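You operate a simulated robot arm through the tools that you are given. There is no shell and no other tool. Be economical: measure what you need, move in short steps, check, and stop when the job is done.

You run a simulated robot arm. Do the job below in one go: nothing can be reset, and whatever is moved stays where it is left.

TASK
Put three portions of sprinkles in the small yellow cup and set it on the narrow tray.
Fine: one full press is one portion; the slide ends out. Set down upright: what you pick out.

It is judged by the outcome, as a careful person would: the job done as asked, and still so three seconds after it is handed in. It fails if anything else is knocked over, pushed out of place, dropped, spilled or broken.

THE ROBOT
A 6-joint arm with a two-finger parallel gripper, fixed in place. Base frame: the origin is at the foot of the arm, x ahead of it, y to its left, z up. Lengths are in m, angles in rad, forces in N, time in s.
With the tool pointing down near the work surface it reaches from about 0.26 to 0.68 m from the base axis. Its first joint turns from -1.152 to 1.152 rad. Payload 2.9 kg.
The tool frame sits at the grasp point between the pads (the TCP): z along the fingers, y along the line on which they close. The tips reach 0.03 m beyond it. The gripper opens to 0.11 m. The fingers are 0.02 m wide and 0.01 m thick; the gripper's body (0.048 by 0.112 m) begins 0.055 m behind the TCP.
Orientation is told as [roll, pitch, yaw] about the base's x, y, z axes, in that order, counted from this pose: with the fingers straight down and closing along the base's y, the tool's x points along the base's -x, its y along +y and its z along -z.

THE INTERFACE
- The arm moves only by the tool apply_moves. Its argument "increments" is a list of rows, each a list of 7 numbers: the shift along the tool's x, y, z in m, then the turn, a rotation vector about the tool's x, y, z in rad, then the opening, from 0 (shut) to 1 (fully open). In form: [[dx, dy, dz, rx, ry, rz, grip], ...]. A call has 1 to 20 rows; each row shifts and turns the commanded pose from where the row before left it, along the tool's axes as they then stand. Each row takes 0.2 s and may step no farther than 0.05 m and 0.15 rad from the row before; otherwise, or with a gripper value out of range, the whole call is refused. A pose out of reach is approached as far as the arm can. The call stops where the force on the tool passes 40 N (or 10 N more than at its start, if that is more) or the arm is blocked; 0.2 s more then pass. Each finger travels about 0.108 m/s and halts on what it meets, pressing with about 22 N; the grip force reading is that of the motor and also rises with nothing between the fingers. The clock runs only during rows and for 0.2 s after the last one: add rows that do not move to give the fingers time. The reply holds the time, the measured pose of the TCP, the force on the tool along the base axes, the opening and the grip force, in the units named above and with some noise, with the torque about the TCP (base axes, N m) and any sound that the robot's microphone picked up.
- Cameras (640 x 400 px; columns grow to the right, rows downward): "scene" is fixed at [0.0691, 0.424, 1.3967]; the picture's right is [-0.84, -0.55, 0.00], its down [-0.24, 0.37, -0.90] and it looks along [0.49, -0.75, -0.44] (base axes); focal length 246 px, centre (320, 200). "wrist" rides on the gripper at [0.072, 0.017, -0.103] in the tool frame; the picture's right is [-0.23, 0.97, 0.00], its down [-0.76, -0.18, -0.62] and it looks along [-0.61, -0.14, 0.78] (tool axes); focal length 222 px, centre (320, 200). There is no depth. A picture from a camera that has moved, and an enlarged one, comes with that camera's place and axes in the base frame and with its lens.
- camera(camera): a new picture of that camera. No time passes.
- zoom(camera, box): a new picture of the part [left, top, right, bottom] of that camera's present view, enlarged. No time passes.
- finish_job(): hands the job in; it is judged then, once.

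Go step by step. Nothing tells you positions but the pictures and the camera data: compare them with the known pose of the tool, close in by small moves and look again before you grip or let go. The budget is 120 turns and 68 pictures, counting those below and the enlarged ones. Unless the task says otherwise, let go and move clear before handing in, and close with one line.

The tools are called after ">>>" as a command line: name --pt "numbers of a row" for each row, then --argument value for the rest, lists and objects as JSON in quotes. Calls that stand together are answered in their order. apply_moves: Moves the arm, as the interface text tells. Its arguments: {"type":"object","properties":{"increments":{"type":"array","items":{"type":"array","items":{"type":"number"}}}},"required":["increments"]} The other tools are called the same way: camera (camera) takes a picture; zoom (camera, box) takes an enlarged picture of a part of a camera's view; finish_job () hands the job in.

At the start:

```text
clock: 0.0
position: [0.3059, 0.0842, 1.3259]
tool_rot: [0.0, -0.004, 0.0]
force: [0.8, 0.6, -0.8]
wrist_torque: [-0.03, -0.02, 0.02]
width: 0.1098
finger_force: 0.0
```

scene: 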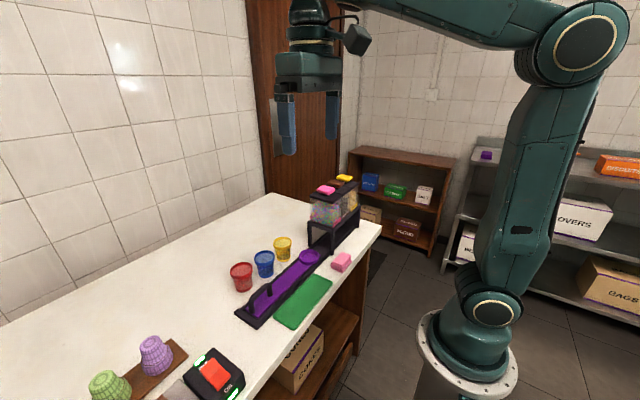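
wrist: 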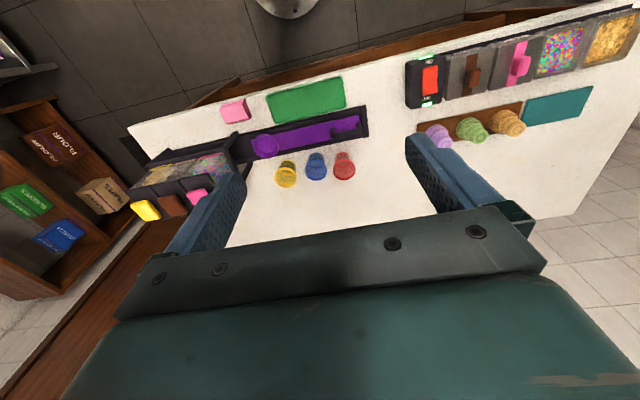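

I see a counter with three cups (red, blue, yellow), a dispenser with coloured knobs, and a purple sliding tray with a handle. I'll look closer first.

>>> zoom --camera "scene" --box '[220, 160, 400, 340]'

>>> zoom --camera "wrist" --box '[110, 60, 390, 240]'

>>> zoom --camera "wrist" --box '[390, 10, 640, 170]'

>>> zoom --camera "scene" --box '[60, 300, 280, 400]'

```text
2.22 times, centred on (310, 250) of scene
camera zoom: at [0.0691, 0.424, 1.3967], right [-0.84, -0.55, 0.0], down [-0.24, 0.37, -0.9], along [0.49, -0.75, -0.44], focal length 548 px, centre (342, 89)
```

zoom: 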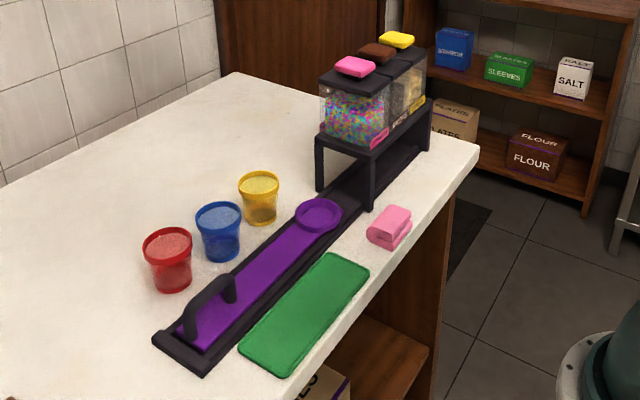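

```text
2.22 times, centred on (250, 150) of wrist
camera zoom: at [0.2335, 0.101, 1.4282], right [0.23, 0.97, 0.0], down [0.76, -0.18, 0.62], along [0.61, -0.14, -0.78], focal length 494 px, centre (476, 311)
```

zoom: 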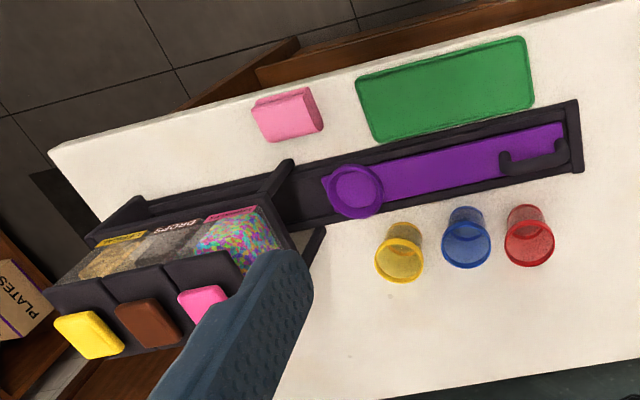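

```text
2.50 times, centred on (515, 90) of wrist
camera zoom: at [0.2335, 0.101, 1.4282], right [0.23, 0.97, 0.0], down [0.76, -0.18, 0.62], along [0.61, -0.14, -0.78], focal length 555 px, centre (-168, 475)
```

zoom: 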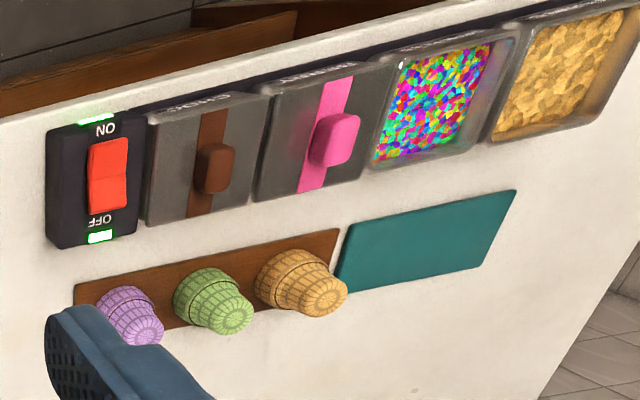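

```text
2.91 times, centred on (170, 350) of scene
camera zoom: at [0.0691, 0.424, 1.3967], right [-0.84, -0.55, 0.0], down [-0.24, 0.37, -0.9], along [0.49, -0.75, -0.44], focal length 717 px, centre (756, -236)
```

zoom: 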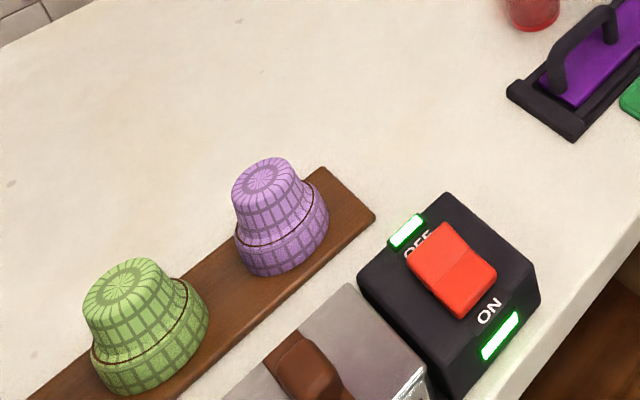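

The counter looks to be near z≈0.85, with the dispenser around x 0.45, y -0.20…-0.32. The pink unit, nearest the slide, looks like the sprinkles. I'll drop in closer for more accurate views.

>>> apply_moves --pt "0 -0.02 0.04 0 0 0 1" --pt "0 -0.02 0.04 0 0 0 1" --pt "0 -0.02 0.04 0 0 0 1" --pt "0 -0.02 0.04 0 0 0 1" --pt "0 -0.02 0.04 0 0 0 1" --pt "0 0 0 0 0 0 1"

>>> camera --camera "wrist"

>>> camera --camera "scene"

```text
clock: 1.4
position: [0.3054, -0.0143, 1.1222]
tool_rot: [-0.001, -0.001, 0.001]
force: [-0.3, -1.2, -0.5]
wrist_torque: [-0.03, 0.0, 0.01]
width: 0.11
finger_force: 0.0
```

```text
61 pictures are left
camera wrist: at [0.2324, 0.0019, 1.226], right [0.23, 0.97, 0.0], down [0.76, -0.18, 0.62], along [0.61, -0.14, -0.78], focal length 222 px, centre (320, 200)
```

wrist: 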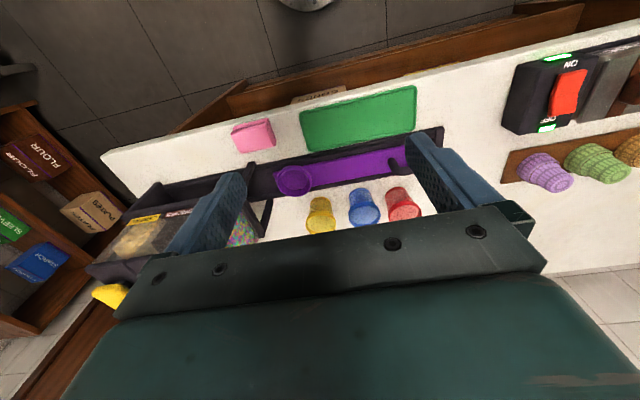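

```text
60 pictures are left
```

scene: 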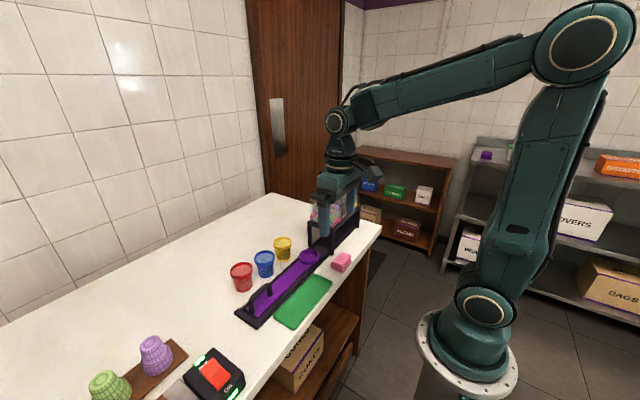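

The view is useful. I'll enlarge it around the slide, cups and dispenser.

>>> zoom --camera "wrist" --box '[220, 70, 460, 240]'

>>> zoom --camera "scene" --box '[220, 170, 380, 340]'

```text
2.35 times, centred on (340, 155) of wrist
camera zoom: at [0.2324, 0.0019, 1.226], right [0.23, 0.97, 0.0], down [0.76, -0.18, 0.62], along [0.61, -0.14, -0.78], focal length 523 px, centre (273, 306)
```

zoom: 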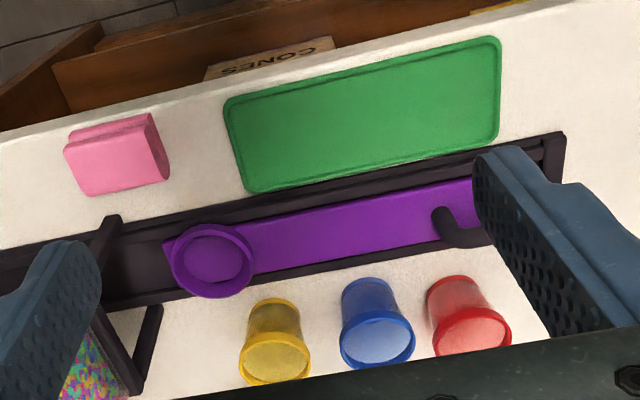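

```text
2.35 times, centred on (300, 255) of scene
camera zoom: at [0.0691, 0.424, 1.3967], right [-0.84, -0.55, 0.0], down [-0.24, 0.37, -0.9], along [0.49, -0.75, -0.44], focal length 580 px, centre (367, 71)
```

zoom: 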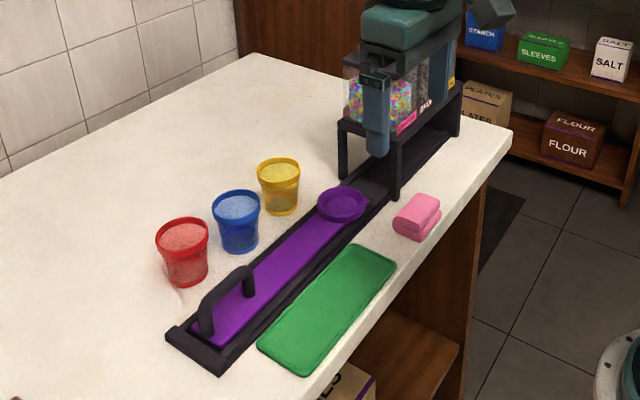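

Triangulating, I get the counter at z≈0.855. The yellow cup's rim is at (0.532, -0.065, 0.915) and the holder ring at (0.452, -0.10, 0.870). The green tray spans x 0.34–0.41, y -0.056–0.128. I'll turn the gripper -90° so it closes along x with the camera facing the dispenser.

>>> apply_moves --pt "0 0 0 0 0 0.1428 1" --pt "0 0 0 0 0 0.1428 1" --pt "0 0 0 0 0 0.1428 1" --pt "0 0 0 0 0 0.1428 1" --pt "0 0 0 0 0 0.1428 1" --pt "0 0 0 0 0 0.1428 1" --pt "0 0 0 0 0 0.1428 1" --pt "0 0 0 0 0 0.1428 1" --pt "0 0 0 0 0 0.1428 1" --pt "0 0 0 0 0 0.1428 1" --pt "0 0 0 0 0 0.1428 1" --pt "0 0 0 0 0 0 1"

```text
clock: 4.0
position: [0.3058, -0.0157, 1.1252]
tool_rot: [0.002, 0.001, -1.575]
force: [0.0, 0.0, 0.1]
wrist_torque: [0.01, 0.01, 0.01]
width: 0.1101
finger_force: 0.0
```

Rotation is done: tool x is now base +y and tool y is base +x. I'll move over the slide for a view toward the dispenser.

>>> apply_moves --pt "0.025 0.035 0 0 0 0 1" --pt "0.025 0.035 0 0 0 0 1" --pt "0.025 0.035 0 0 0 0 1" --pt "0.025 0.035 0 0 0 0 1" --pt "0.02 0.03 0 0 0 0 1" --pt "0 0 0 0 0 0 1"

>>> camera --camera "wrist"

```text
clock: 5.4
position: [0.4768, 0.1062, 1.1261]
tool_rot: [0.0, 0.001, -1.571]
force: [0.4, 0.8, -0.1]
wrist_torque: [0.02, -0.01, -0.01]
width: 0.1099
finger_force: 0.1
```

```text
57 pictures are left
camera wrist: at [0.4938, 0.1763, 1.2296], right [0.97, -0.23, 0.0], down [-0.18, -0.76, 0.62], along [-0.14, -0.61, -0.78], focal length 222 px, centre (320, 200)
```

wrist: 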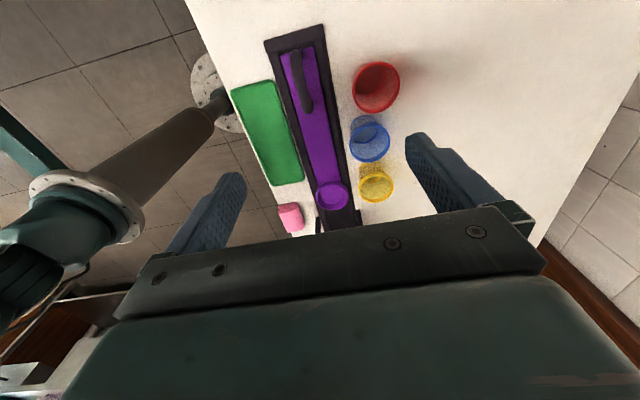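

Both the cups and the slide are in view. I'll zoom to refine.

>>> zoom --camera "wrist" --box '[230, 20, 420, 240]'

```text
1.82 times, centred on (325, 130) of wrist
camera zoom: at [0.4938, 0.1763, 1.2296], right [0.97, -0.23, 0.0], down [-0.18, -0.76, 0.62], along [-0.14, -0.61, -0.78], focal length 404 px, centre (311, 327)
```

zoom: 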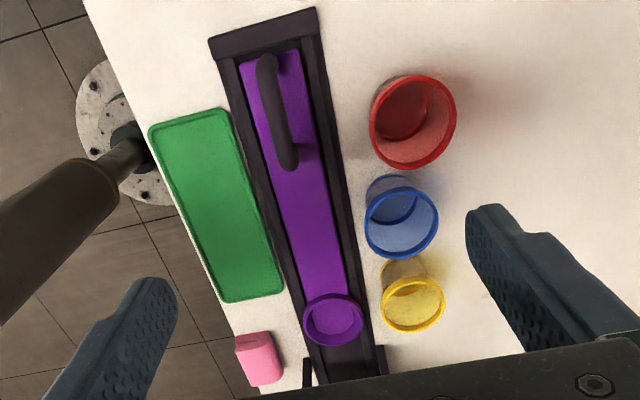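

Cup sizes clearly differ (red large, blue medium, yellow small). I'll move above the yellow cup, staying above its rim, and look.

>>> apply_moves --pt "-0.034 0.012 0.02 0 0 0 1" --pt "-0.034 0.012 0.02 0 0 0 1" --pt "-0.034 0.012 0.02 0 0 0 1" --pt "-0.034 0.012 0.03 0 0 0 1" --pt "-0.035 0.01 0.03 0 0 0 1" --pt "0 0 0 0 0 0 1"

>>> camera --camera "wrist"

>>> zoom --camera "scene" --box '[230, 150, 390, 310]'

```text
clock: 6.8
position: [0.5327, -0.0691, 1.0042]
tool_rot: [0.003, 0.0, -1.569]
force: [1.2, -0.5, -0.3]
wrist_torque: [0.0, -0.01, -0.02]
width: 0.1101
finger_force: 0.2
```

```text
55 pictures are left
camera wrist: at [0.5497, 0.0027, 1.1067], right [0.97, -0.23, 0.0], down [-0.18, -0.76, 0.62], along [-0.14, -0.61, -0.78], focal length 222 px, centre (320, 200)
```

wrist: 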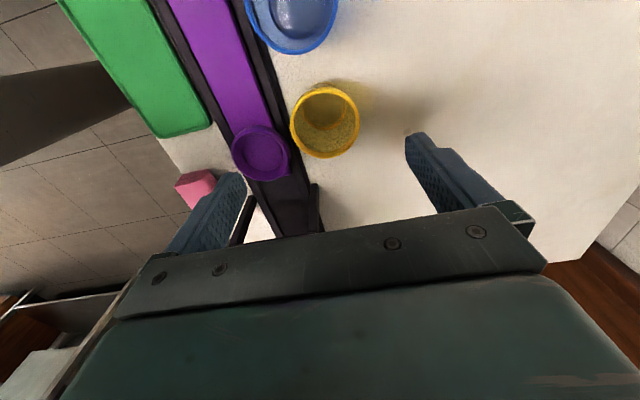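

```text
2.50 times, centred on (310, 230) of scene
camera zoom: at [0.0691, 0.424, 1.3967], right [-0.84, -0.55, 0.0], down [-0.24, 0.37, -0.9], along [0.49, -0.75, -0.44], focal length 616 px, centre (345, 125)
```

zoom: 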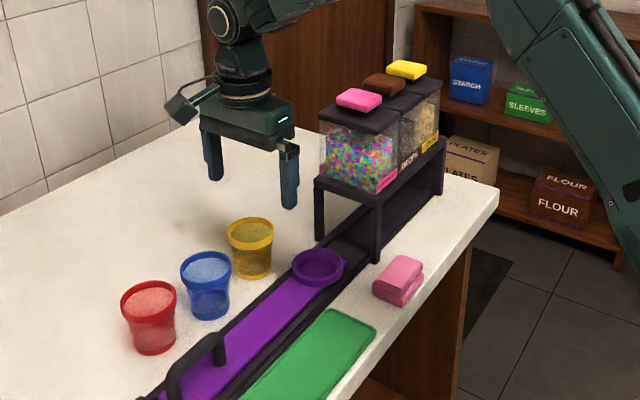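

The yellow cup's axis refines to about (0.537, -0.064). I'll correct, narrow the gripper a bit and descend so the tips stay just above the slide's rail.

>>> apply_moves --pt "0.005 0.004 0 0 0 0 0.75" --pt "0 0 0.03 0 0 0 0.75" --pt "0 0 0.03 0 0 0 0.75" --pt "0 0 0.02 0 0 0 0.75" --pt "0 0 0 0 0 0 0.75"

>>> zoom --camera "scene" --box '[220, 190, 340, 310]'

>>> camera --camera "wrist"

```text
clock: 8.0
position: [0.5371, -0.063, 0.9247]
tool_rot: [-0.001, 0.0, -1.572]
force: [0.2, 0.8, 0.3]
wrist_torque: [0.01, 0.0, -0.01]
width: 0.0822
finger_force: 0.1
```

```text
3.33 times, centred on (280, 250) of scene
camera zoom: at [0.0691, 0.424, 1.3967], right [-0.84, -0.55, 0.0], down [-0.24, 0.37, -0.9], along [0.49, -0.75, -0.44], focal length 822 px, centre (453, 33)
```

zoom: 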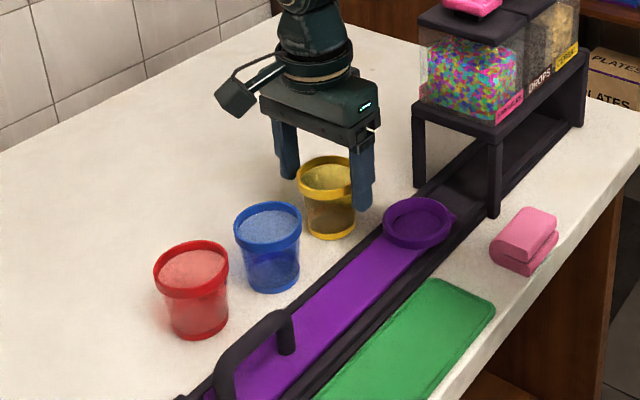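

```text
52 pictures are left
camera wrist: at [0.5552, 0.0091, 1.028], right [0.97, -0.23, 0.0], down [-0.18, -0.76, 0.62], along [-0.14, -0.61, -0.78], focal length 222 px, centre (320, 200)
```

wrist: 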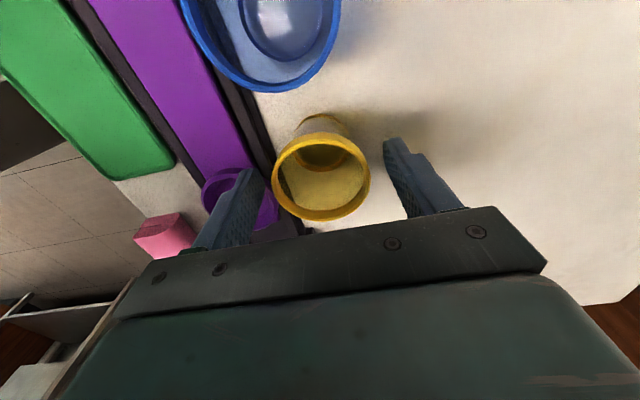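

Well centred. I'll lower a little more and close on the cup.

>>> apply_moves --pt "0.001 0.002 0.012 0 0 0 0.75" --pt "0 0 0.011 0 0 0 0.75" --pt "0 0 0 0 0 0 0.6" --pt "0 0 0 0 0 0 0.5" --pt "0 0 0 0 0 0 0.45" --pt "0 0 0 0 0 0 0.45"

```text
clock: 9.4
position: [0.5391, -0.0624, 0.9026]
tool_rot: [0.001, 0.0, -1.569]
force: [0.5, 0.2, -0.5]
wrist_torque: [0.01, 0.01, 0.0]
width: 0.0581
finger_force: 22.4
```

Gripped at 0.058 m. I'll lift and look.

>>> apply_moves --pt "0 0 -0.015 0 0 0 0.45" --pt "0 0 -0.025 0 0 0 0.45" --pt "0 0 -0.03 0 0 0 0.45" --pt "0 0 0 0 0 0 0.45"

>>> zoom --camera "scene" --box '[220, 170, 340, 290]'

>>> camera --camera "wrist"

```text
clock: 10.4
position: [0.539, -0.0599, 0.9724]
tool_rot: [0.003, 0.0, -1.57]
force: [-0.6, 0.3, -0.4]
wrist_torque: [0.01, -0.01, 0.01]
width: 0.0584
finger_force: 22.0
```

```text
3.33 times, centred on (280, 230) of scene
camera zoom: at [0.0691, 0.424, 1.3967], right [-0.84, -0.55, 0.0], down [-0.24, 0.37, -0.9], along [0.49, -0.75, -0.44], focal length 822 px, centre (453, 100)
```

zoom: 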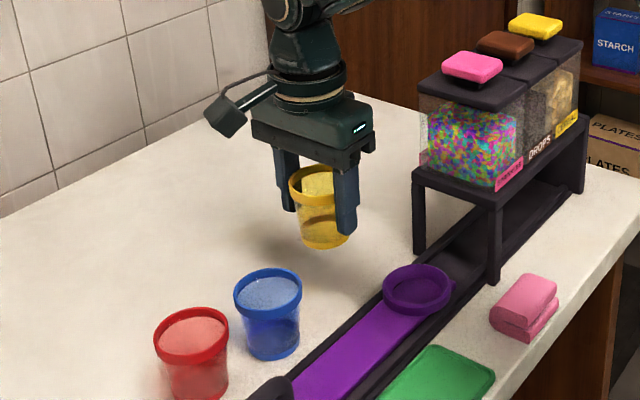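

```text
50 pictures are left
camera wrist: at [0.5567, 0.0114, 1.0743], right [0.97, -0.23, 0.0], down [-0.18, -0.76, 0.62], along [-0.14, -0.61, -0.78], focal length 222 px, centre (320, 200)
```

wrist: 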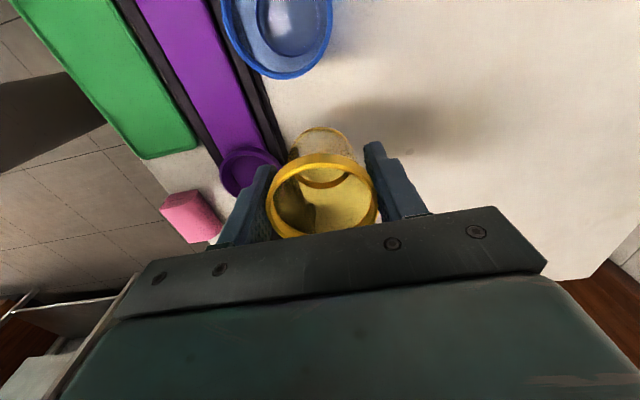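

The cup is held almost upright. Next I'll move it above the holder ring, estimated at (0.456, -0.098), and check from both cameras.

>>> apply_moves --pt "-0.012 -0.028 0 0 0 0 0.45" --pt "-0.012 -0.028 0 0 0 0 0.45" --pt "-0.014 -0.027 0.015 0 0 0 0.45" --pt "0 0 0.015 0 0 0 0.45" --pt "0 0 0 0 0 0 0.45"

>>> zoom --camera "scene" --box '[270, 190, 370, 290]'

>>> zoom --camera "wrist" --box '[220, 80, 420, 240]'

```text
clock: 11.6
position: [0.4559, -0.0965, 0.9413]
tool_rot: [0.002, 0.001, -1.571]
force: [-0.4, 0.0, 0.2]
wrist_torque: [-0.01, -0.01, 0.02]
width: 0.0584
finger_force: 21.9
```

```text
4.00 times, centred on (320, 240) of scene
camera zoom: at [0.0691, 0.424, 1.3967], right [-0.84, -0.55, 0.0], down [-0.24, 0.37, -0.9], along [0.49, -0.75, -0.44], focal length 986 px, centre (320, 40)
```

zoom: 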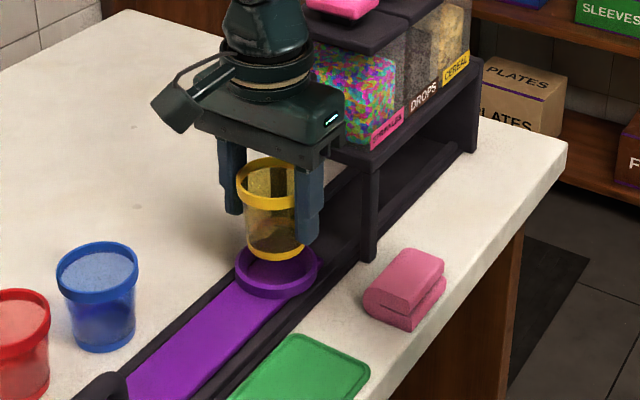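

```text
2.50 times, centred on (320, 160) of wrist
camera zoom: at [0.4738, -0.0257, 1.0444], right [0.97, -0.23, 0.0], down [-0.18, -0.76, 0.62], along [-0.14, -0.61, -0.78], focal length 555 px, centre (320, 300)
```

zoom: 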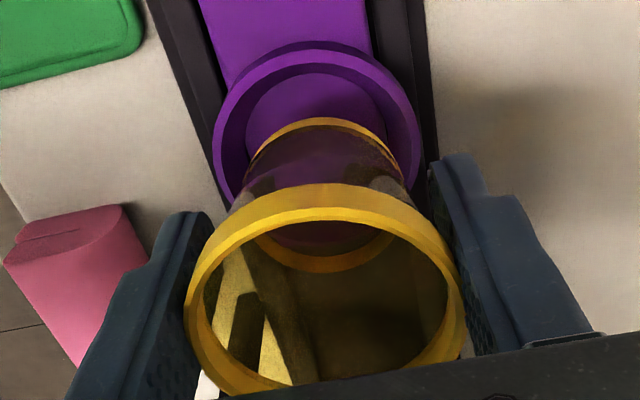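

The cup base is about 2 mm off the ring centre in x and y. I'll correct that and lower partway.

>>> apply_moves --pt "0.002 -0.002 0 0 0 0 0.45" --pt "0 0 0.008 0 0 0 0.45" --pt "0 0 0.007 0 0 0 0.45" --pt "0 0 0 0 0 0 0.45"

>>> zoom --camera "scene" --box '[270, 210, 350, 290]'

>>> zoom --camera "wrist" --box '[220, 80, 420, 240]'

```text
clock: 12.6
position: [0.4545, -0.0967, 0.9256]
tool_rot: [0.004, 0.0, -1.571]
force: [-0.1, -0.3, -0.4]
wrist_torque: [0.0, -0.02, -0.05]
width: 0.0584
finger_force: 21.8
```

```text
5.00 times, centred on (310, 250) of scene
camera zoom: at [0.0691, 0.424, 1.3967], right [-0.84, -0.55, 0.0], down [-0.24, 0.37, -0.9], along [0.49, -0.75, -0.44], focal length 1233 px, centre (370, -50)
```

zoom: 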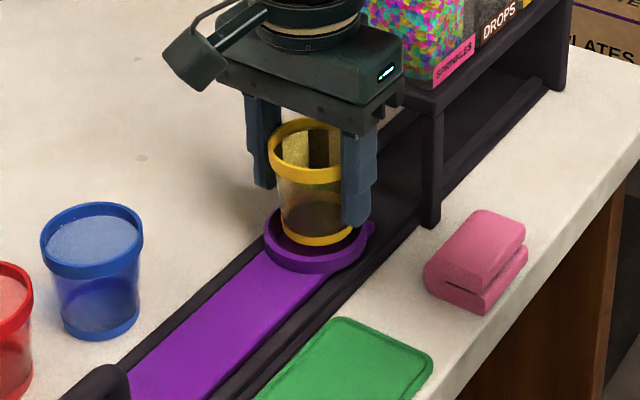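

```text
2.50 times, centred on (320, 160) of wrist
camera zoom: at [0.4717, -0.025, 1.0296], right [0.97, -0.23, 0.0], down [-0.18, -0.76, 0.62], along [-0.14, -0.61, -0.78], focal length 555 px, centre (320, 300)
```

zoom: 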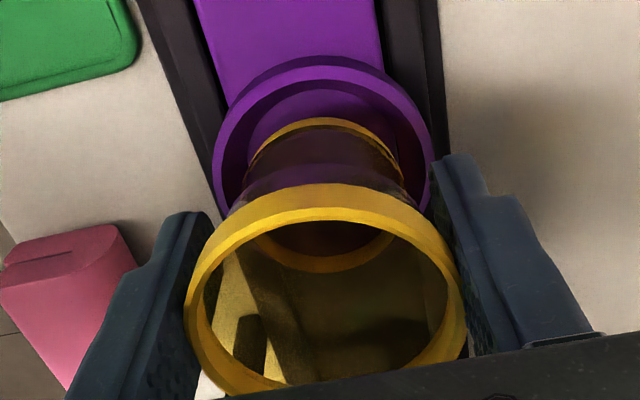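

The cup sits about 3 mm too far toward the dispenser relative to the ring. I'll correct that and lower gently.

>>> apply_moves --pt "0.003 -0.001 0 0 0 0 0.45" --pt "0 0 0.005 0 0 0 0.45" --pt "0 0 0.004 0 0 0 0.45" --pt "0 0 0 0 0 0 0.45"

>>> zoom --camera "scene" --box '[270, 210, 350, 290]'

>>> zoom --camera "wrist" --box '[220, 80, 420, 240]'

```text
clock: 13.6
position: [0.4538, -0.0929, 0.9169]
tool_rot: [-0.002, 0.001, -1.57]
force: [-0.5, -0.5, 0.0]
wrist_torque: [0.03, 0.03, 0.01]
width: 0.0585
finger_force: 22.0
```

```text
5.00 times, centred on (310, 250) of scene
camera zoom: at [0.0691, 0.424, 1.3967], right [-0.84, -0.55, 0.0], down [-0.24, 0.37, -0.9], along [0.49, -0.75, -0.44], focal length 1233 px, centre (370, -50)
```

zoom: 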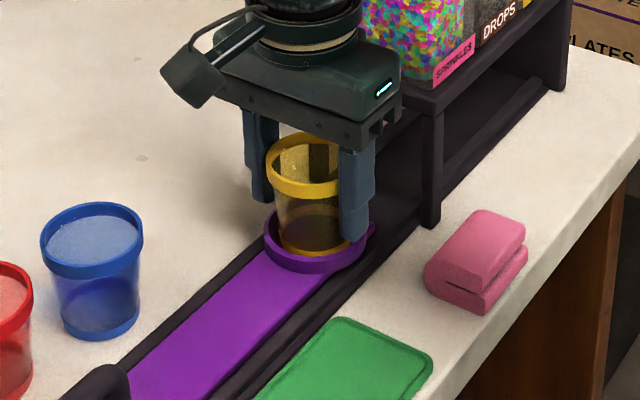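

```text
2.50 times, centred on (320, 160) of wrist
camera zoom: at [0.471, -0.0214, 1.0208], right [0.97, -0.23, 0.0], down [-0.18, -0.76, 0.62], along [-0.14, -0.61, -0.78], focal length 555 px, centre (320, 300)
```

zoom: 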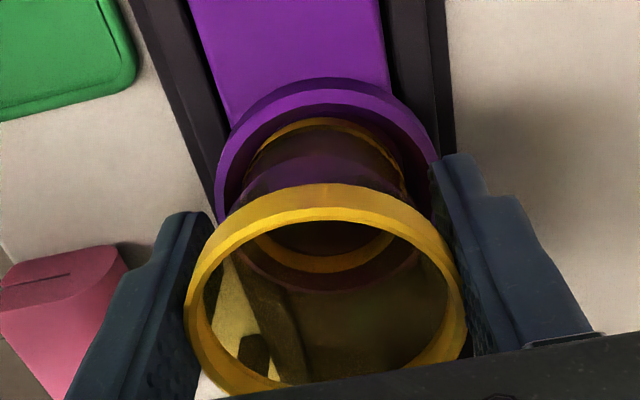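

The cup base is now entering the ring. I'll lower in small steps until contact.

>>> apply_moves --pt "0 0 0.003 0 0 0 0.45" --pt "0 0 0.003 0 0 0 0.45" --pt "0 0 0 0 0 0 0.45"

>>> zoom --camera "scene" --box '[290, 220, 340, 270]'

```text
clock: 14.4
position: [0.4544, -0.0942, 0.9135]
tool_rot: [0.003, -0.002, -1.571]
force: [-1.7, 0.2, 21.0]
wrist_torque: [-0.18, 0.0, -0.02]
width: 0.0584
finger_force: 22.2
```

```text
8.00 times, centred on (315, 245) of scene
camera zoom: at [0.0687, 0.4241, 1.3967], right [-0.84, -0.55, 0.0], down [-0.24, 0.37, -0.9], along [0.49, -0.75, -0.44], focal length 1972 px, centre (360, -160)
```

zoom: 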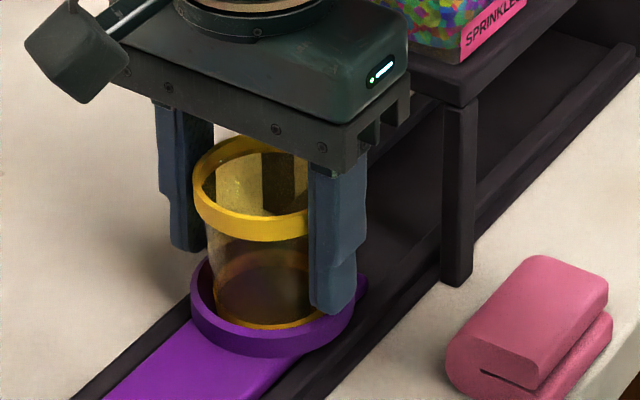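

Contact at 21 N with the base inside the ring. I'll ease off slightly and open a little.

>>> apply_moves --pt "0 0 -0.0025 0 0 0 0.45" --pt "0 0 0 0 0 0 0.52" --pt "0 0 0 0 0 0 0.56" --pt "0 0 0 0 0 0 0.62" --pt "0 0 0 0 0 0 0.62"

>>> zoom --camera "scene" --box '[290, 220, 340, 270]'

>>> zoom --camera "wrist" --box '[220, 80, 420, 240]'

```text
clock: 15.6
position: [0.4553, -0.0947, 0.914]
tool_rot: [-0.001, -0.001, -1.572]
force: [0.4, 0.4, -0.5]
wrist_torque: [-0.02, 0.02, 0.0]
width: 0.0683
finger_force: 0.0
```

```text
8.00 times, centred on (315, 245) of scene
camera zoom: at [0.0691, 0.424, 1.3967], right [-0.84, -0.55, 0.0], down [-0.24, 0.37, -0.9], along [0.49, -0.75, -0.44], focal length 1972 px, centre (360, -160)
```

zoom: 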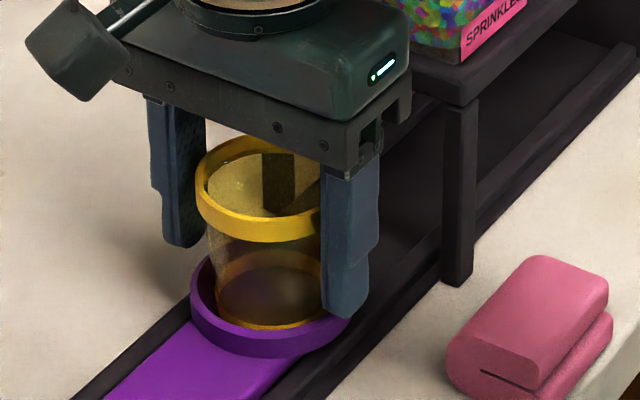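

```text
2.50 times, centred on (320, 160) of wrist
camera zoom: at [0.4711, -0.0219, 1.0172], right [0.97, -0.23, 0.0], down [-0.18, -0.76, 0.62], along [-0.14, -0.61, -0.78], focal length 555 px, centre (320, 300)
```

zoom: 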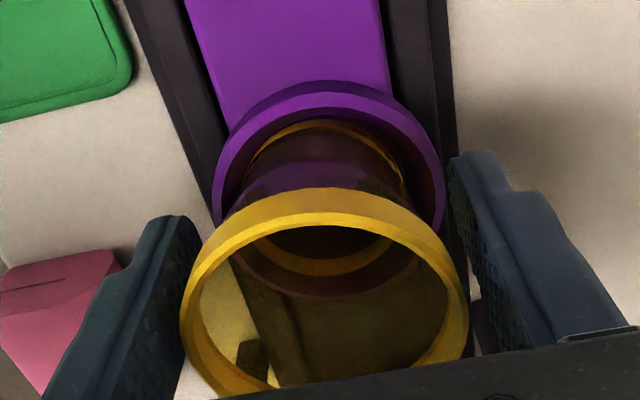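

The cup is resting in the ring. I'll lift straight up and look.

>>> apply_moves --pt "0 0 -0.02 0 0 0 0.7" --pt "0 0 -0.03 0 0 0 0.7" --pt "0 0 -0.05 0 0 0 0.7" --pt "0.03 0 -0.05 0 0 0 0.7" --pt "0.05 0 -0.03 0 0 0 0.7" --pt "0.05 0 0 0 0 0 0.7" --pt "0.05 0 0 0 0 0 0.7" --pt "0 0 0 0 0 0 0.7"

>>> zoom --camera "scene" --box '[230, 190, 350, 330]'

>>> zoom --camera "wrist" --box '[200, 20, 440, 240]'

```text
refused: row 4 steps farther than a row can; nothing moved
```

```text
2.86 times, centred on (290, 260) of scene
camera zoom: at [0.0691, 0.424, 1.3967], right [-0.84, -0.55, 0.0], down [-0.24, 0.37, -0.9], along [0.49, -0.75, -0.44], focal length 704 px, centre (406, 29)
```

zoom: 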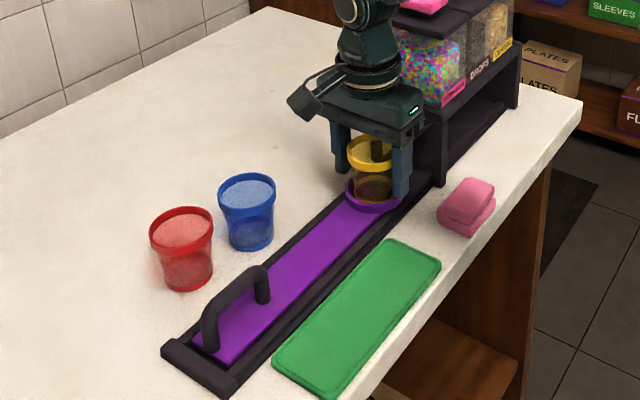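

```text
1.82 times, centred on (320, 130) of wrist
camera zoom: at [0.4711, -0.0219, 1.0172], right [0.97, -0.23, 0.0], down [-0.18, -0.76, 0.62], along [-0.14, -0.61, -0.78], focal length 404 px, centre (320, 327)
```

zoom: 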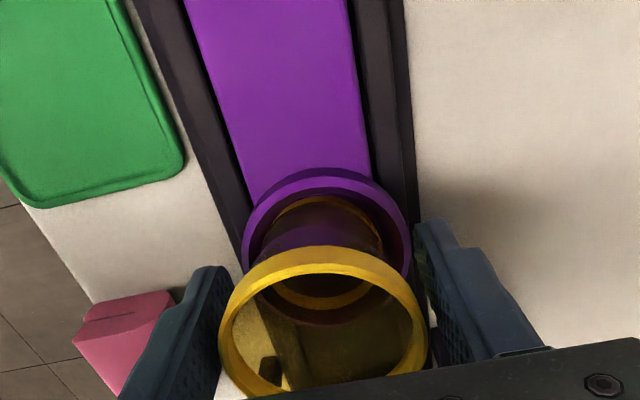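

The step was too long, so that call was refused. I'll repeat with shorter rows.

>>> apply_moves --pt "0 0 -0.02 0 0 0 0.7" --pt "0 0 -0.03 0 0 0 0.7" --pt "0 0 -0.045 0 0 0 0.7" --pt "0.03 0 -0.035 0 0 0 0.7" --pt "0.04 0 -0.025 0 0 0 0.7" --pt "0.045 0 0 0 0 0 0.7" --pt "0.045 0 0 0 0 0 0.7" --pt "0.04 0 0 0 0 0 0.7" --pt "0 0 0 0 0 0 0.7"

>>> zoom --camera "scene" --box '[230, 190, 350, 330]'

>>> zoom --camera "wrist" --box '[200, 0, 440, 220]'

```text
clock: 17.6
position: [0.4528, 0.1086, 1.0686]
tool_rot: [0.002, -0.001, -1.57]
force: [1.4, 0.4, -0.1]
wrist_torque: [0.02, 0.02, -0.04]
width: 0.077
finger_force: 0.1
```

```text
2.86 times, centred on (290, 260) of scene
camera zoom: at [0.069, 0.4241, 1.3967], right [-0.84, -0.55, 0.0], down [-0.24, 0.37, -0.9], along [0.49, -0.75, -0.44], focal length 704 px, centre (406, 29)
```

zoom: 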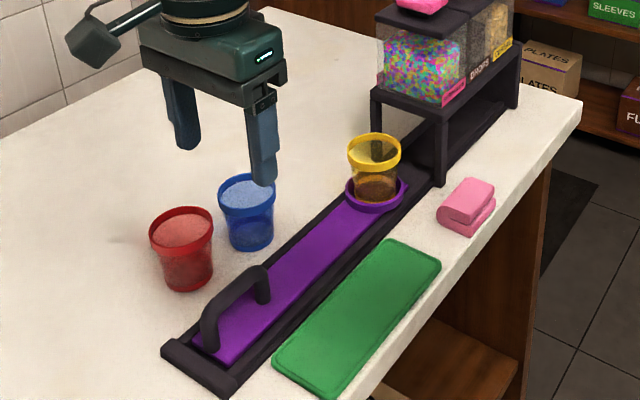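

```text
1.82 times, centred on (320, 110) of wrist
camera zoom: at [0.4695, 0.1799, 1.1727], right [0.97, -0.23, 0.0], down [-0.18, -0.76, 0.62], along [-0.14, -0.61, -0.78], focal length 404 px, centre (320, 364)
```

zoom: 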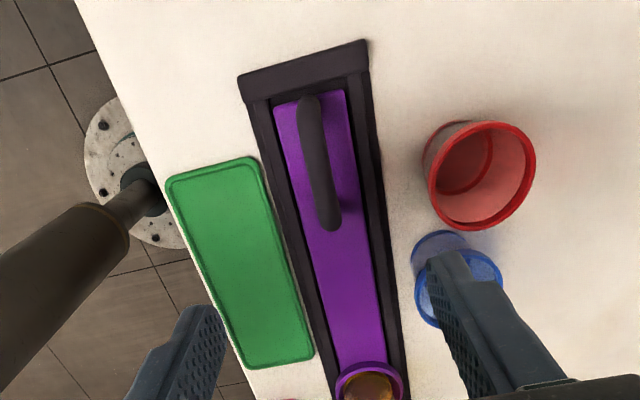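

The cup stands upright in the holder. The handle is at about x 0.457, y 0.087–0.156, with its top at z≈0.905. The pink plunger is at y≈-0.200, so the slide must go in about 0.10 m. I'll descend over the handle with the gripper narrowed.

>>> apply_moves --pt "0.011 0.004 0 0 0 0 0.32" --pt "0 0 0.04 0 0 0 0.32" --pt "0 0 0.04 0 0 0 0.32" --pt "0 0 0.03 0 0 0 0.32" --pt "0 0 0 0 0 0 0.32"

>>> camera --camera "wrist"

>>> zoom --camera "scene" --box '[220, 220, 320, 330]'

```text
clock: 18.8
position: [0.4567, 0.1166, 0.9604]
tool_rot: [0.0, 0.0, -1.571]
force: [-0.5, 0.2, 0.0]
wrist_torque: [-0.02, -0.02, -0.01]
width: 0.0352
finger_force: 0.0
```

```text
36 pictures are left
camera wrist: at [0.4738, 0.1889, 1.0628], right [0.97, -0.23, 0.0], down [-0.18, -0.76, 0.62], along [-0.14, -0.61, -0.78], focal length 222 px, centre (320, 200)
```

wrist: 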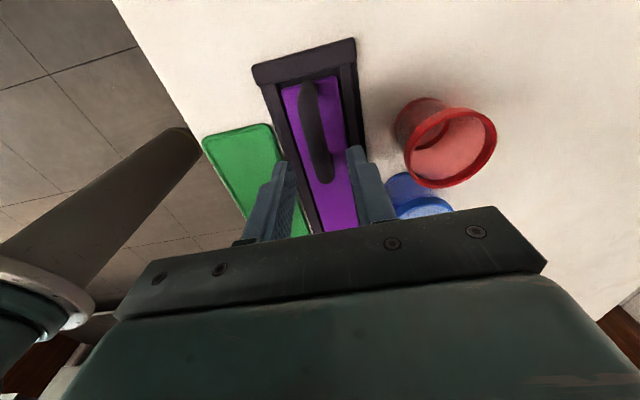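

```text
3.64 times, centred on (270, 275) of scene
camera zoom: at [0.0691, 0.424, 1.3967], right [-0.84, -0.55, 0.0], down [-0.24, 0.37, -0.9], along [0.49, -0.75, -0.44], focal length 896 px, centre (502, -73)
```

zoom: 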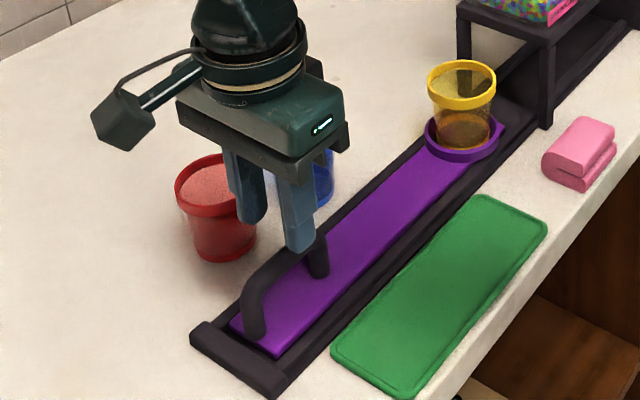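

Fingers straddle the handle. I'll lower to it and close.

>>> apply_moves --pt "0.004 0 0.02 0 0 0 0.32" --pt "0 0 0.02 0 0 0 0.32" --pt "0 0 0.012 0 0 0 0.32" --pt "0 0 0 0 0 0 0.15" --pt "0 0 0 0 0 0 0.05" --pt "0 0 0 0 0 0 0.05"

>>> zoom --camera "scene" --box '[220, 220, 320, 330]'

```text
clock: 20.2
position: [0.4546, 0.1203, 0.9082]
tool_rot: [-0.005, -0.003, -1.57]
force: [-22.4, 0.2, 4.1]
wrist_torque: [0.32, 0.09, -0.29]
width: 0.0147
finger_force: 44.8
```

```text
3.64 times, centred on (270, 275) of scene
camera zoom: at [0.0684, 0.424, 1.3967], right [-0.84, -0.55, 0.0], down [-0.24, 0.37, -0.9], along [0.49, -0.75, -0.44], focal length 896 px, centre (502, -73)
```

zoom: 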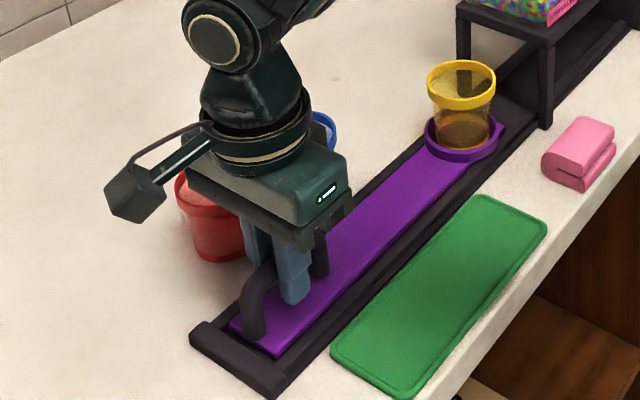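

The handle is gripped with an x side-load of 22 N. I'll relieve that by shifting toward -x, then start pushing the slide in.

>>> apply_moves --pt "0 -0.002 0 0 0 0 0.05" --pt "0 0 0 0 0 0 0.05"

```text
clock: 20.8
position: [0.4551, 0.1216, 0.9082]
tool_rot: [0.001, -0.002, -1.571]
force: [-15.6, -0.5, -0.6]
wrist_torque: [-0.29, 0.11, -0.09]
width: 0.0147
finger_force: 45.3
```

>>> apply_moves --pt "0 -0.004 0 0 0 0 0.05" --pt "0 0 0 0 0 0 0.05" --pt "-0.01 0 0 0 0 0 0.05" --pt "-0.01 0 0 0 0 0 0.05" --pt "0 0 0 0 0 0 0.05"

>>> zoom --camera "scene" --box '[220, 200, 360, 330]'

```text
clock: 22.0
position: [0.4558, 0.1005, 0.909]
tool_rot: [0.009, -0.001, -1.573]
force: [27.6, 0.1, -14.4]
wrist_torque: [0.0, 0.02, -0.01]
width: 0.0148
finger_force: 44.5
```

```text
3.08 times, centred on (290, 265) of scene
camera zoom: at [0.07, 0.4241, 1.3966], right [-0.84, -0.55, 0.0], down [-0.24, 0.37, -0.9], along [0.49, -0.75, -0.44], focal length 758 px, centre (412, 0)
```

zoom: 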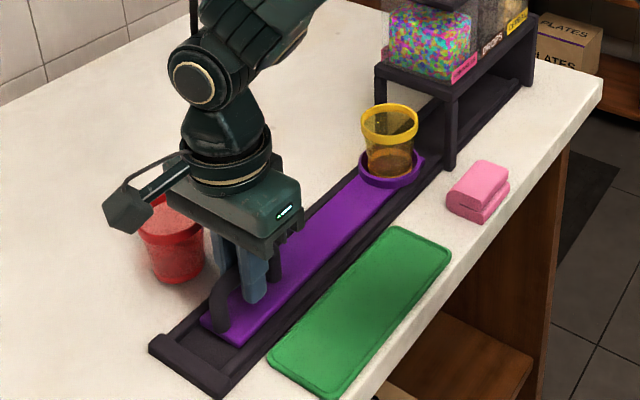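

The slide moves freely with the cup. I'll balance the side force, then continue in.

>>> apply_moves --pt "0 0.0025 0 0 0 0 0.05" --pt "0 0 0.001 0 0 0 0.05" --pt "-0.015 0 0 0 0 0 0.05" --pt "-0.015 0 0 0 0 0 0.05" --pt "-0.015 0 0 0 0 0 0.05" --pt "0 0 0 0 0 0 0.05"

```text
clock: 23.4
position: [0.4558, 0.0547, 0.9085]
tool_rot: [0.003, 0.001, -1.568]
force: [4.8, -1.1, 16.5]
wrist_torque: [0.83, -0.02, 0.06]
width: 0.0146
finger_force: 44.4
```

Now about 0.066 m in. I'll continue another 0.03 and look at the alignment beneath the pink hopper.

>>> apply_moves --pt "0 0 -0.001 0 0 0 0.05" --pt "-0.01 0 0 0 0 0 0.05" --pt "-0.01 0 0 0 0 0 0.05" --pt "-0.01 0 0 0 0 0 0.05" --pt "0 0 0 0 0 0 0.05"

>>> zoom --camera "scene" --box '[260, 165, 380, 285]'

>>> camera --camera "wrist"

```text
clock: 24.6
position: [0.4548, 0.0242, 0.9082]
tool_rot: [0.004, -0.002, -1.573]
force: [19.0, -1.1, -12.0]
wrist_torque: [0.61, -0.08, 0.02]
width: 0.0146
finger_force: 45.3
```

```text
3.33 times, centred on (320, 225) of scene
camera zoom: at [0.0697, 0.424, 1.3966], right [-0.84, -0.55, 0.0], down [-0.24, 0.37, -0.9], along [0.49, -0.75, -0.44], focal length 822 px, centre (320, 117)
```

zoom: 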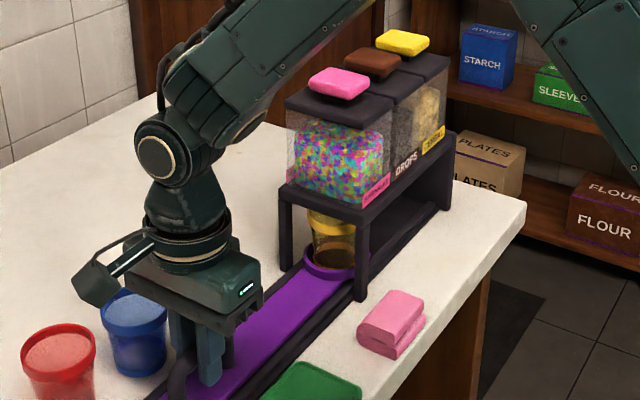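

```text
31 pictures are left
camera wrist: at [0.4719, 0.0971, 1.0112], right [0.97, -0.23, 0.0], down [-0.18, -0.76, 0.62], along [-0.14, -0.61, -0.78], focal length 222 px, centre (320, 200)
```

wrist: 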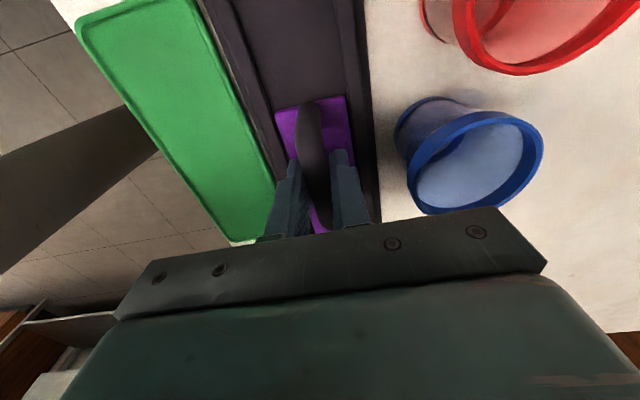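

The holder is now around y≈-0.192 and the pink plunger at y≈-0.198. I'll nudge 6 mm more and relax the side load, then release.

>>> apply_moves --pt "-0.003 0.0018 0.0004 0 0 0 0.05" --pt "-0.003 0 0 0 0 0 0.05" --pt "0 0 0 0 0 0 0.05"

```text
clock: 25.4
position: [0.4556, 0.0199, 0.9081]
tool_rot: [-0.001, -0.002, -1.568]
force: [-2.9, -0.2, 10.4]
wrist_torque: [-0.66, 0.1, 0.05]
width: 0.0146
finger_force: 45.2
```

>>> apply_moves --pt "0 0 0 0 0 0 0.15" --pt "0 0 0 0 0 0 0.3" --pt "0 0 -0.02 0 0 0 0.3" --pt "0 0 -0.04 0 0 0 0.3" --pt "0 0 -0.045 0 0 0 0.3" --pt "0 0 -0.045 0 0 0 0.3" --pt "0 0 -0.045 0 0 0 0.3" --pt "0 0 -0.045 0 0 0 0.0" --pt "0 0 0 0 0 0 0.0"

>>> zoom --camera "scene" --box '[230, 165, 380, 315]'

>>> zoom --camera "wrist" --box '[220, 60, 420, 250]'

```text
clock: 27.4
position: [0.4553, 0.0228, 1.1475]
tool_rot: [0.001, 0.0, -1.57]
force: [0.9, 0.9, -0.1]
wrist_torque: [-0.02, 0.0, 0.01]
width: 0.0
finger_force: 22.1
```

```text
2.67 times, centred on (305, 240) of scene
camera zoom: at [0.0691, 0.424, 1.3967], right [-0.84, -0.55, 0.0], down [-0.24, 0.37, -0.9], along [0.49, -0.75, -0.44], focal length 657 px, centre (360, 93)
```

zoom: 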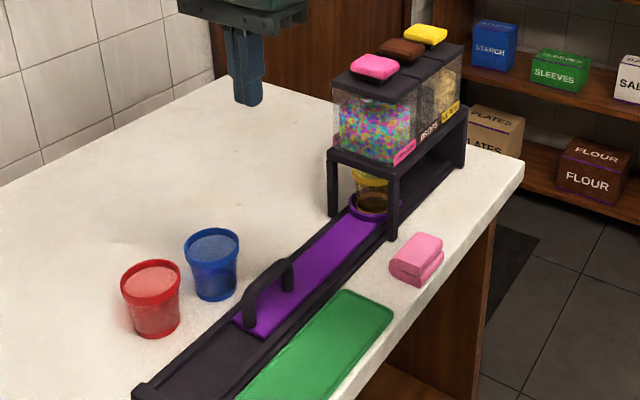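

```text
2.11 times, centred on (320, 155) of wrist
camera zoom: at [0.4728, 0.0934, 1.2503], right [0.97, -0.23, 0.0], down [-0.18, -0.76, 0.62], along [-0.14, -0.61, -0.78], focal length 468 px, centre (320, 295)
```

zoom: 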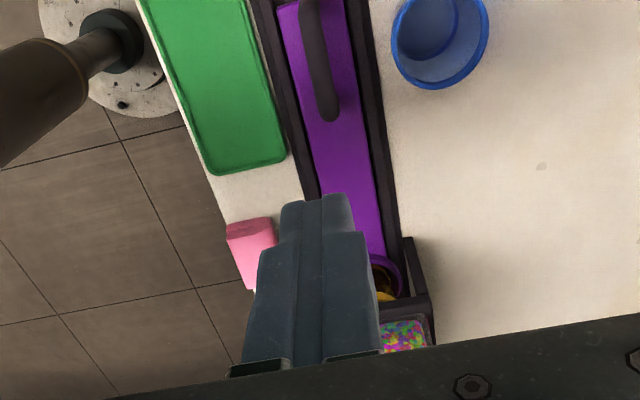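

The cup is under the sprinkles hopper. With the gripper closed, I'll raise it and move above the pink plunger.

>>> apply_moves --pt "0 0 -0.03 0 0 0 0" --pt "-0.045 0 0 0 0 0 0" --pt "-0.045 0 0 0 0 0 0" --pt "-0.045 0 0 0 0 0 0" --pt "-0.045 -0.001 0 0 0 0 0" --pt "-0.04 0 0 0 0 0 0" --pt "0 0 0.03 0 0 0 0" --pt "0 0 0 0 0 0 0"

>>> zoom --camera "scene" --box '[290, 140, 380, 230]'

>>> zoom --camera "wrist" --box '[220, 40, 420, 240]'

```text
clock: 29.2
position: [0.4555, -0.2014, 1.1474]
tool_rot: [0.003, 0.001, -1.571]
force: [-0.4, -0.3, 0.6]
wrist_torque: [-0.03, 0.01, -0.01]
width: 0.0002
finger_force: 21.9
```

```text
4.44 times, centred on (335, 185) of scene
camera zoom: at [0.0691, 0.424, 1.3967], right [-0.84, -0.55, 0.0], down [-0.24, 0.37, -0.9], along [0.49, -0.75, -0.44], focal length 1096 px, centre (253, 267)
```

zoom: 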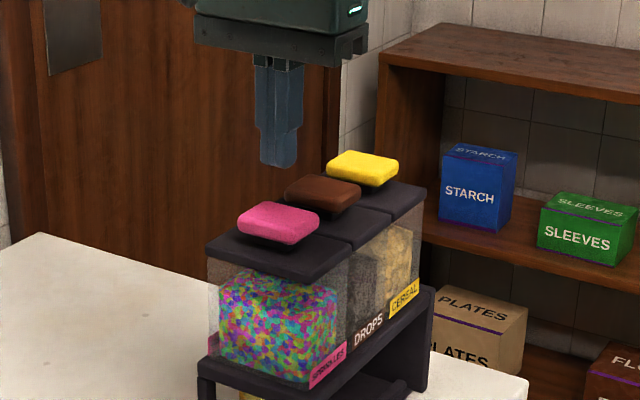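

```text
2.00 times, centred on (320, 140) of wrist
camera zoom: at [0.4732, -0.1294, 1.2497], right [0.97, -0.23, 0.0], down [-0.18, -0.76, 0.62], along [-0.14, -0.61, -0.78], focal length 444 px, centre (320, 320)
```

zoom: 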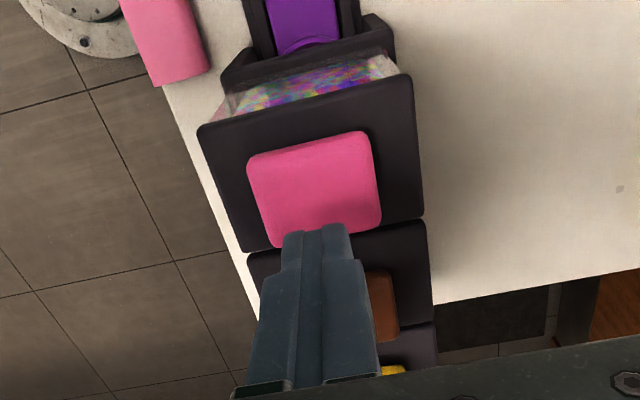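

The pink plunger's centre triangulates to (0.4545, -0.198, 1.075). I'll line up and descend to just above it, then start the press.

>>> apply_moves --pt "0.003 -0.001 0.02 0 0 0 0" --pt "0 0 0.018 0 0 0 0" --pt "0 0 0.003 0 0 0 0" --pt "0 0 0.003 0 0 0 0" --pt "0 0 0 0 0 0 0"

```text
clock: 30.4
position: [0.4542, -0.1964, 1.1032]
tool_rot: [0.001, 0.001, -1.572]
force: [-0.3, -0.3, 3.5]
wrist_torque: [-0.02, -0.01, -0.03]
width: 0.0
finger_force: 21.7
```

Light contact. I'll press down now.

>>> apply_moves --pt "0 0 0.004 0 0 0 0" --pt "0 0 0.004 0 0 0 0" --pt "0 0 0.004 0 0 0 0" --pt "0 0 0 0 0 0 0"

```text
clock: 31.2
position: [0.4549, -0.1977, 1.0999]
tool_rot: [0.011, -0.006, -1.57]
force: [-8.9, 2.5, 18.5]
wrist_torque: [0.11, 0.29, 0.0]
width: 0.0002
finger_force: 22.0
stopped in row 4: the force on the tool passed its limit at 44 N (the readings are from after the stop); the commanded pose is now the measured one
```

The press stopped at 44 N after only about 3 mm. I'll look.

>>> zoom --camera "scene" --box '[290, 150, 370, 230]'

>>> zoom --camera "wrist" --box '[220, 40, 420, 240]'

```text
5.00 times, centred on (330, 190) of scene
camera zoom: at [0.0685, 0.4243, 1.3966], right [-0.84, -0.55, 0.0], down [-0.24, 0.37, -0.9], along [0.49, -0.75, -0.44], focal length 1233 px, centre (270, 250)
```

zoom: 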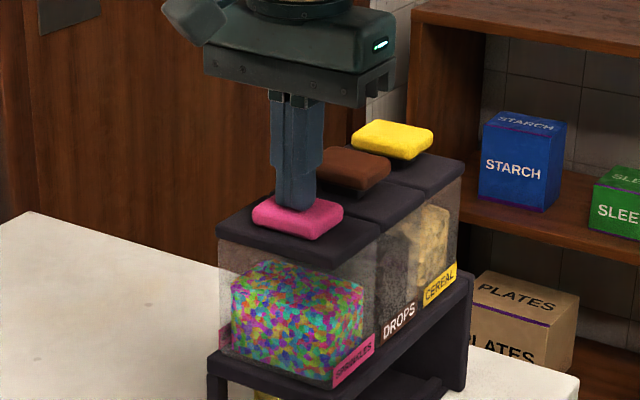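

```text
2.00 times, centred on (320, 140) of wrist
camera zoom: at [0.4704, -0.1247, 1.2025], right [0.97, -0.23, 0.01], down [-0.19, -0.76, 0.63], along [-0.13, -0.61, -0.78], focal length 444 px, centre (320, 320)
```

zoom: 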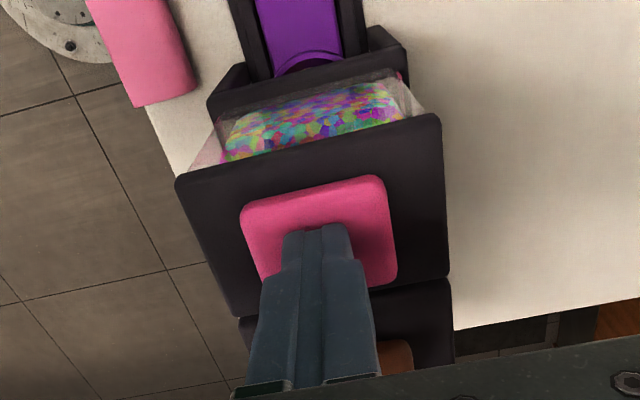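

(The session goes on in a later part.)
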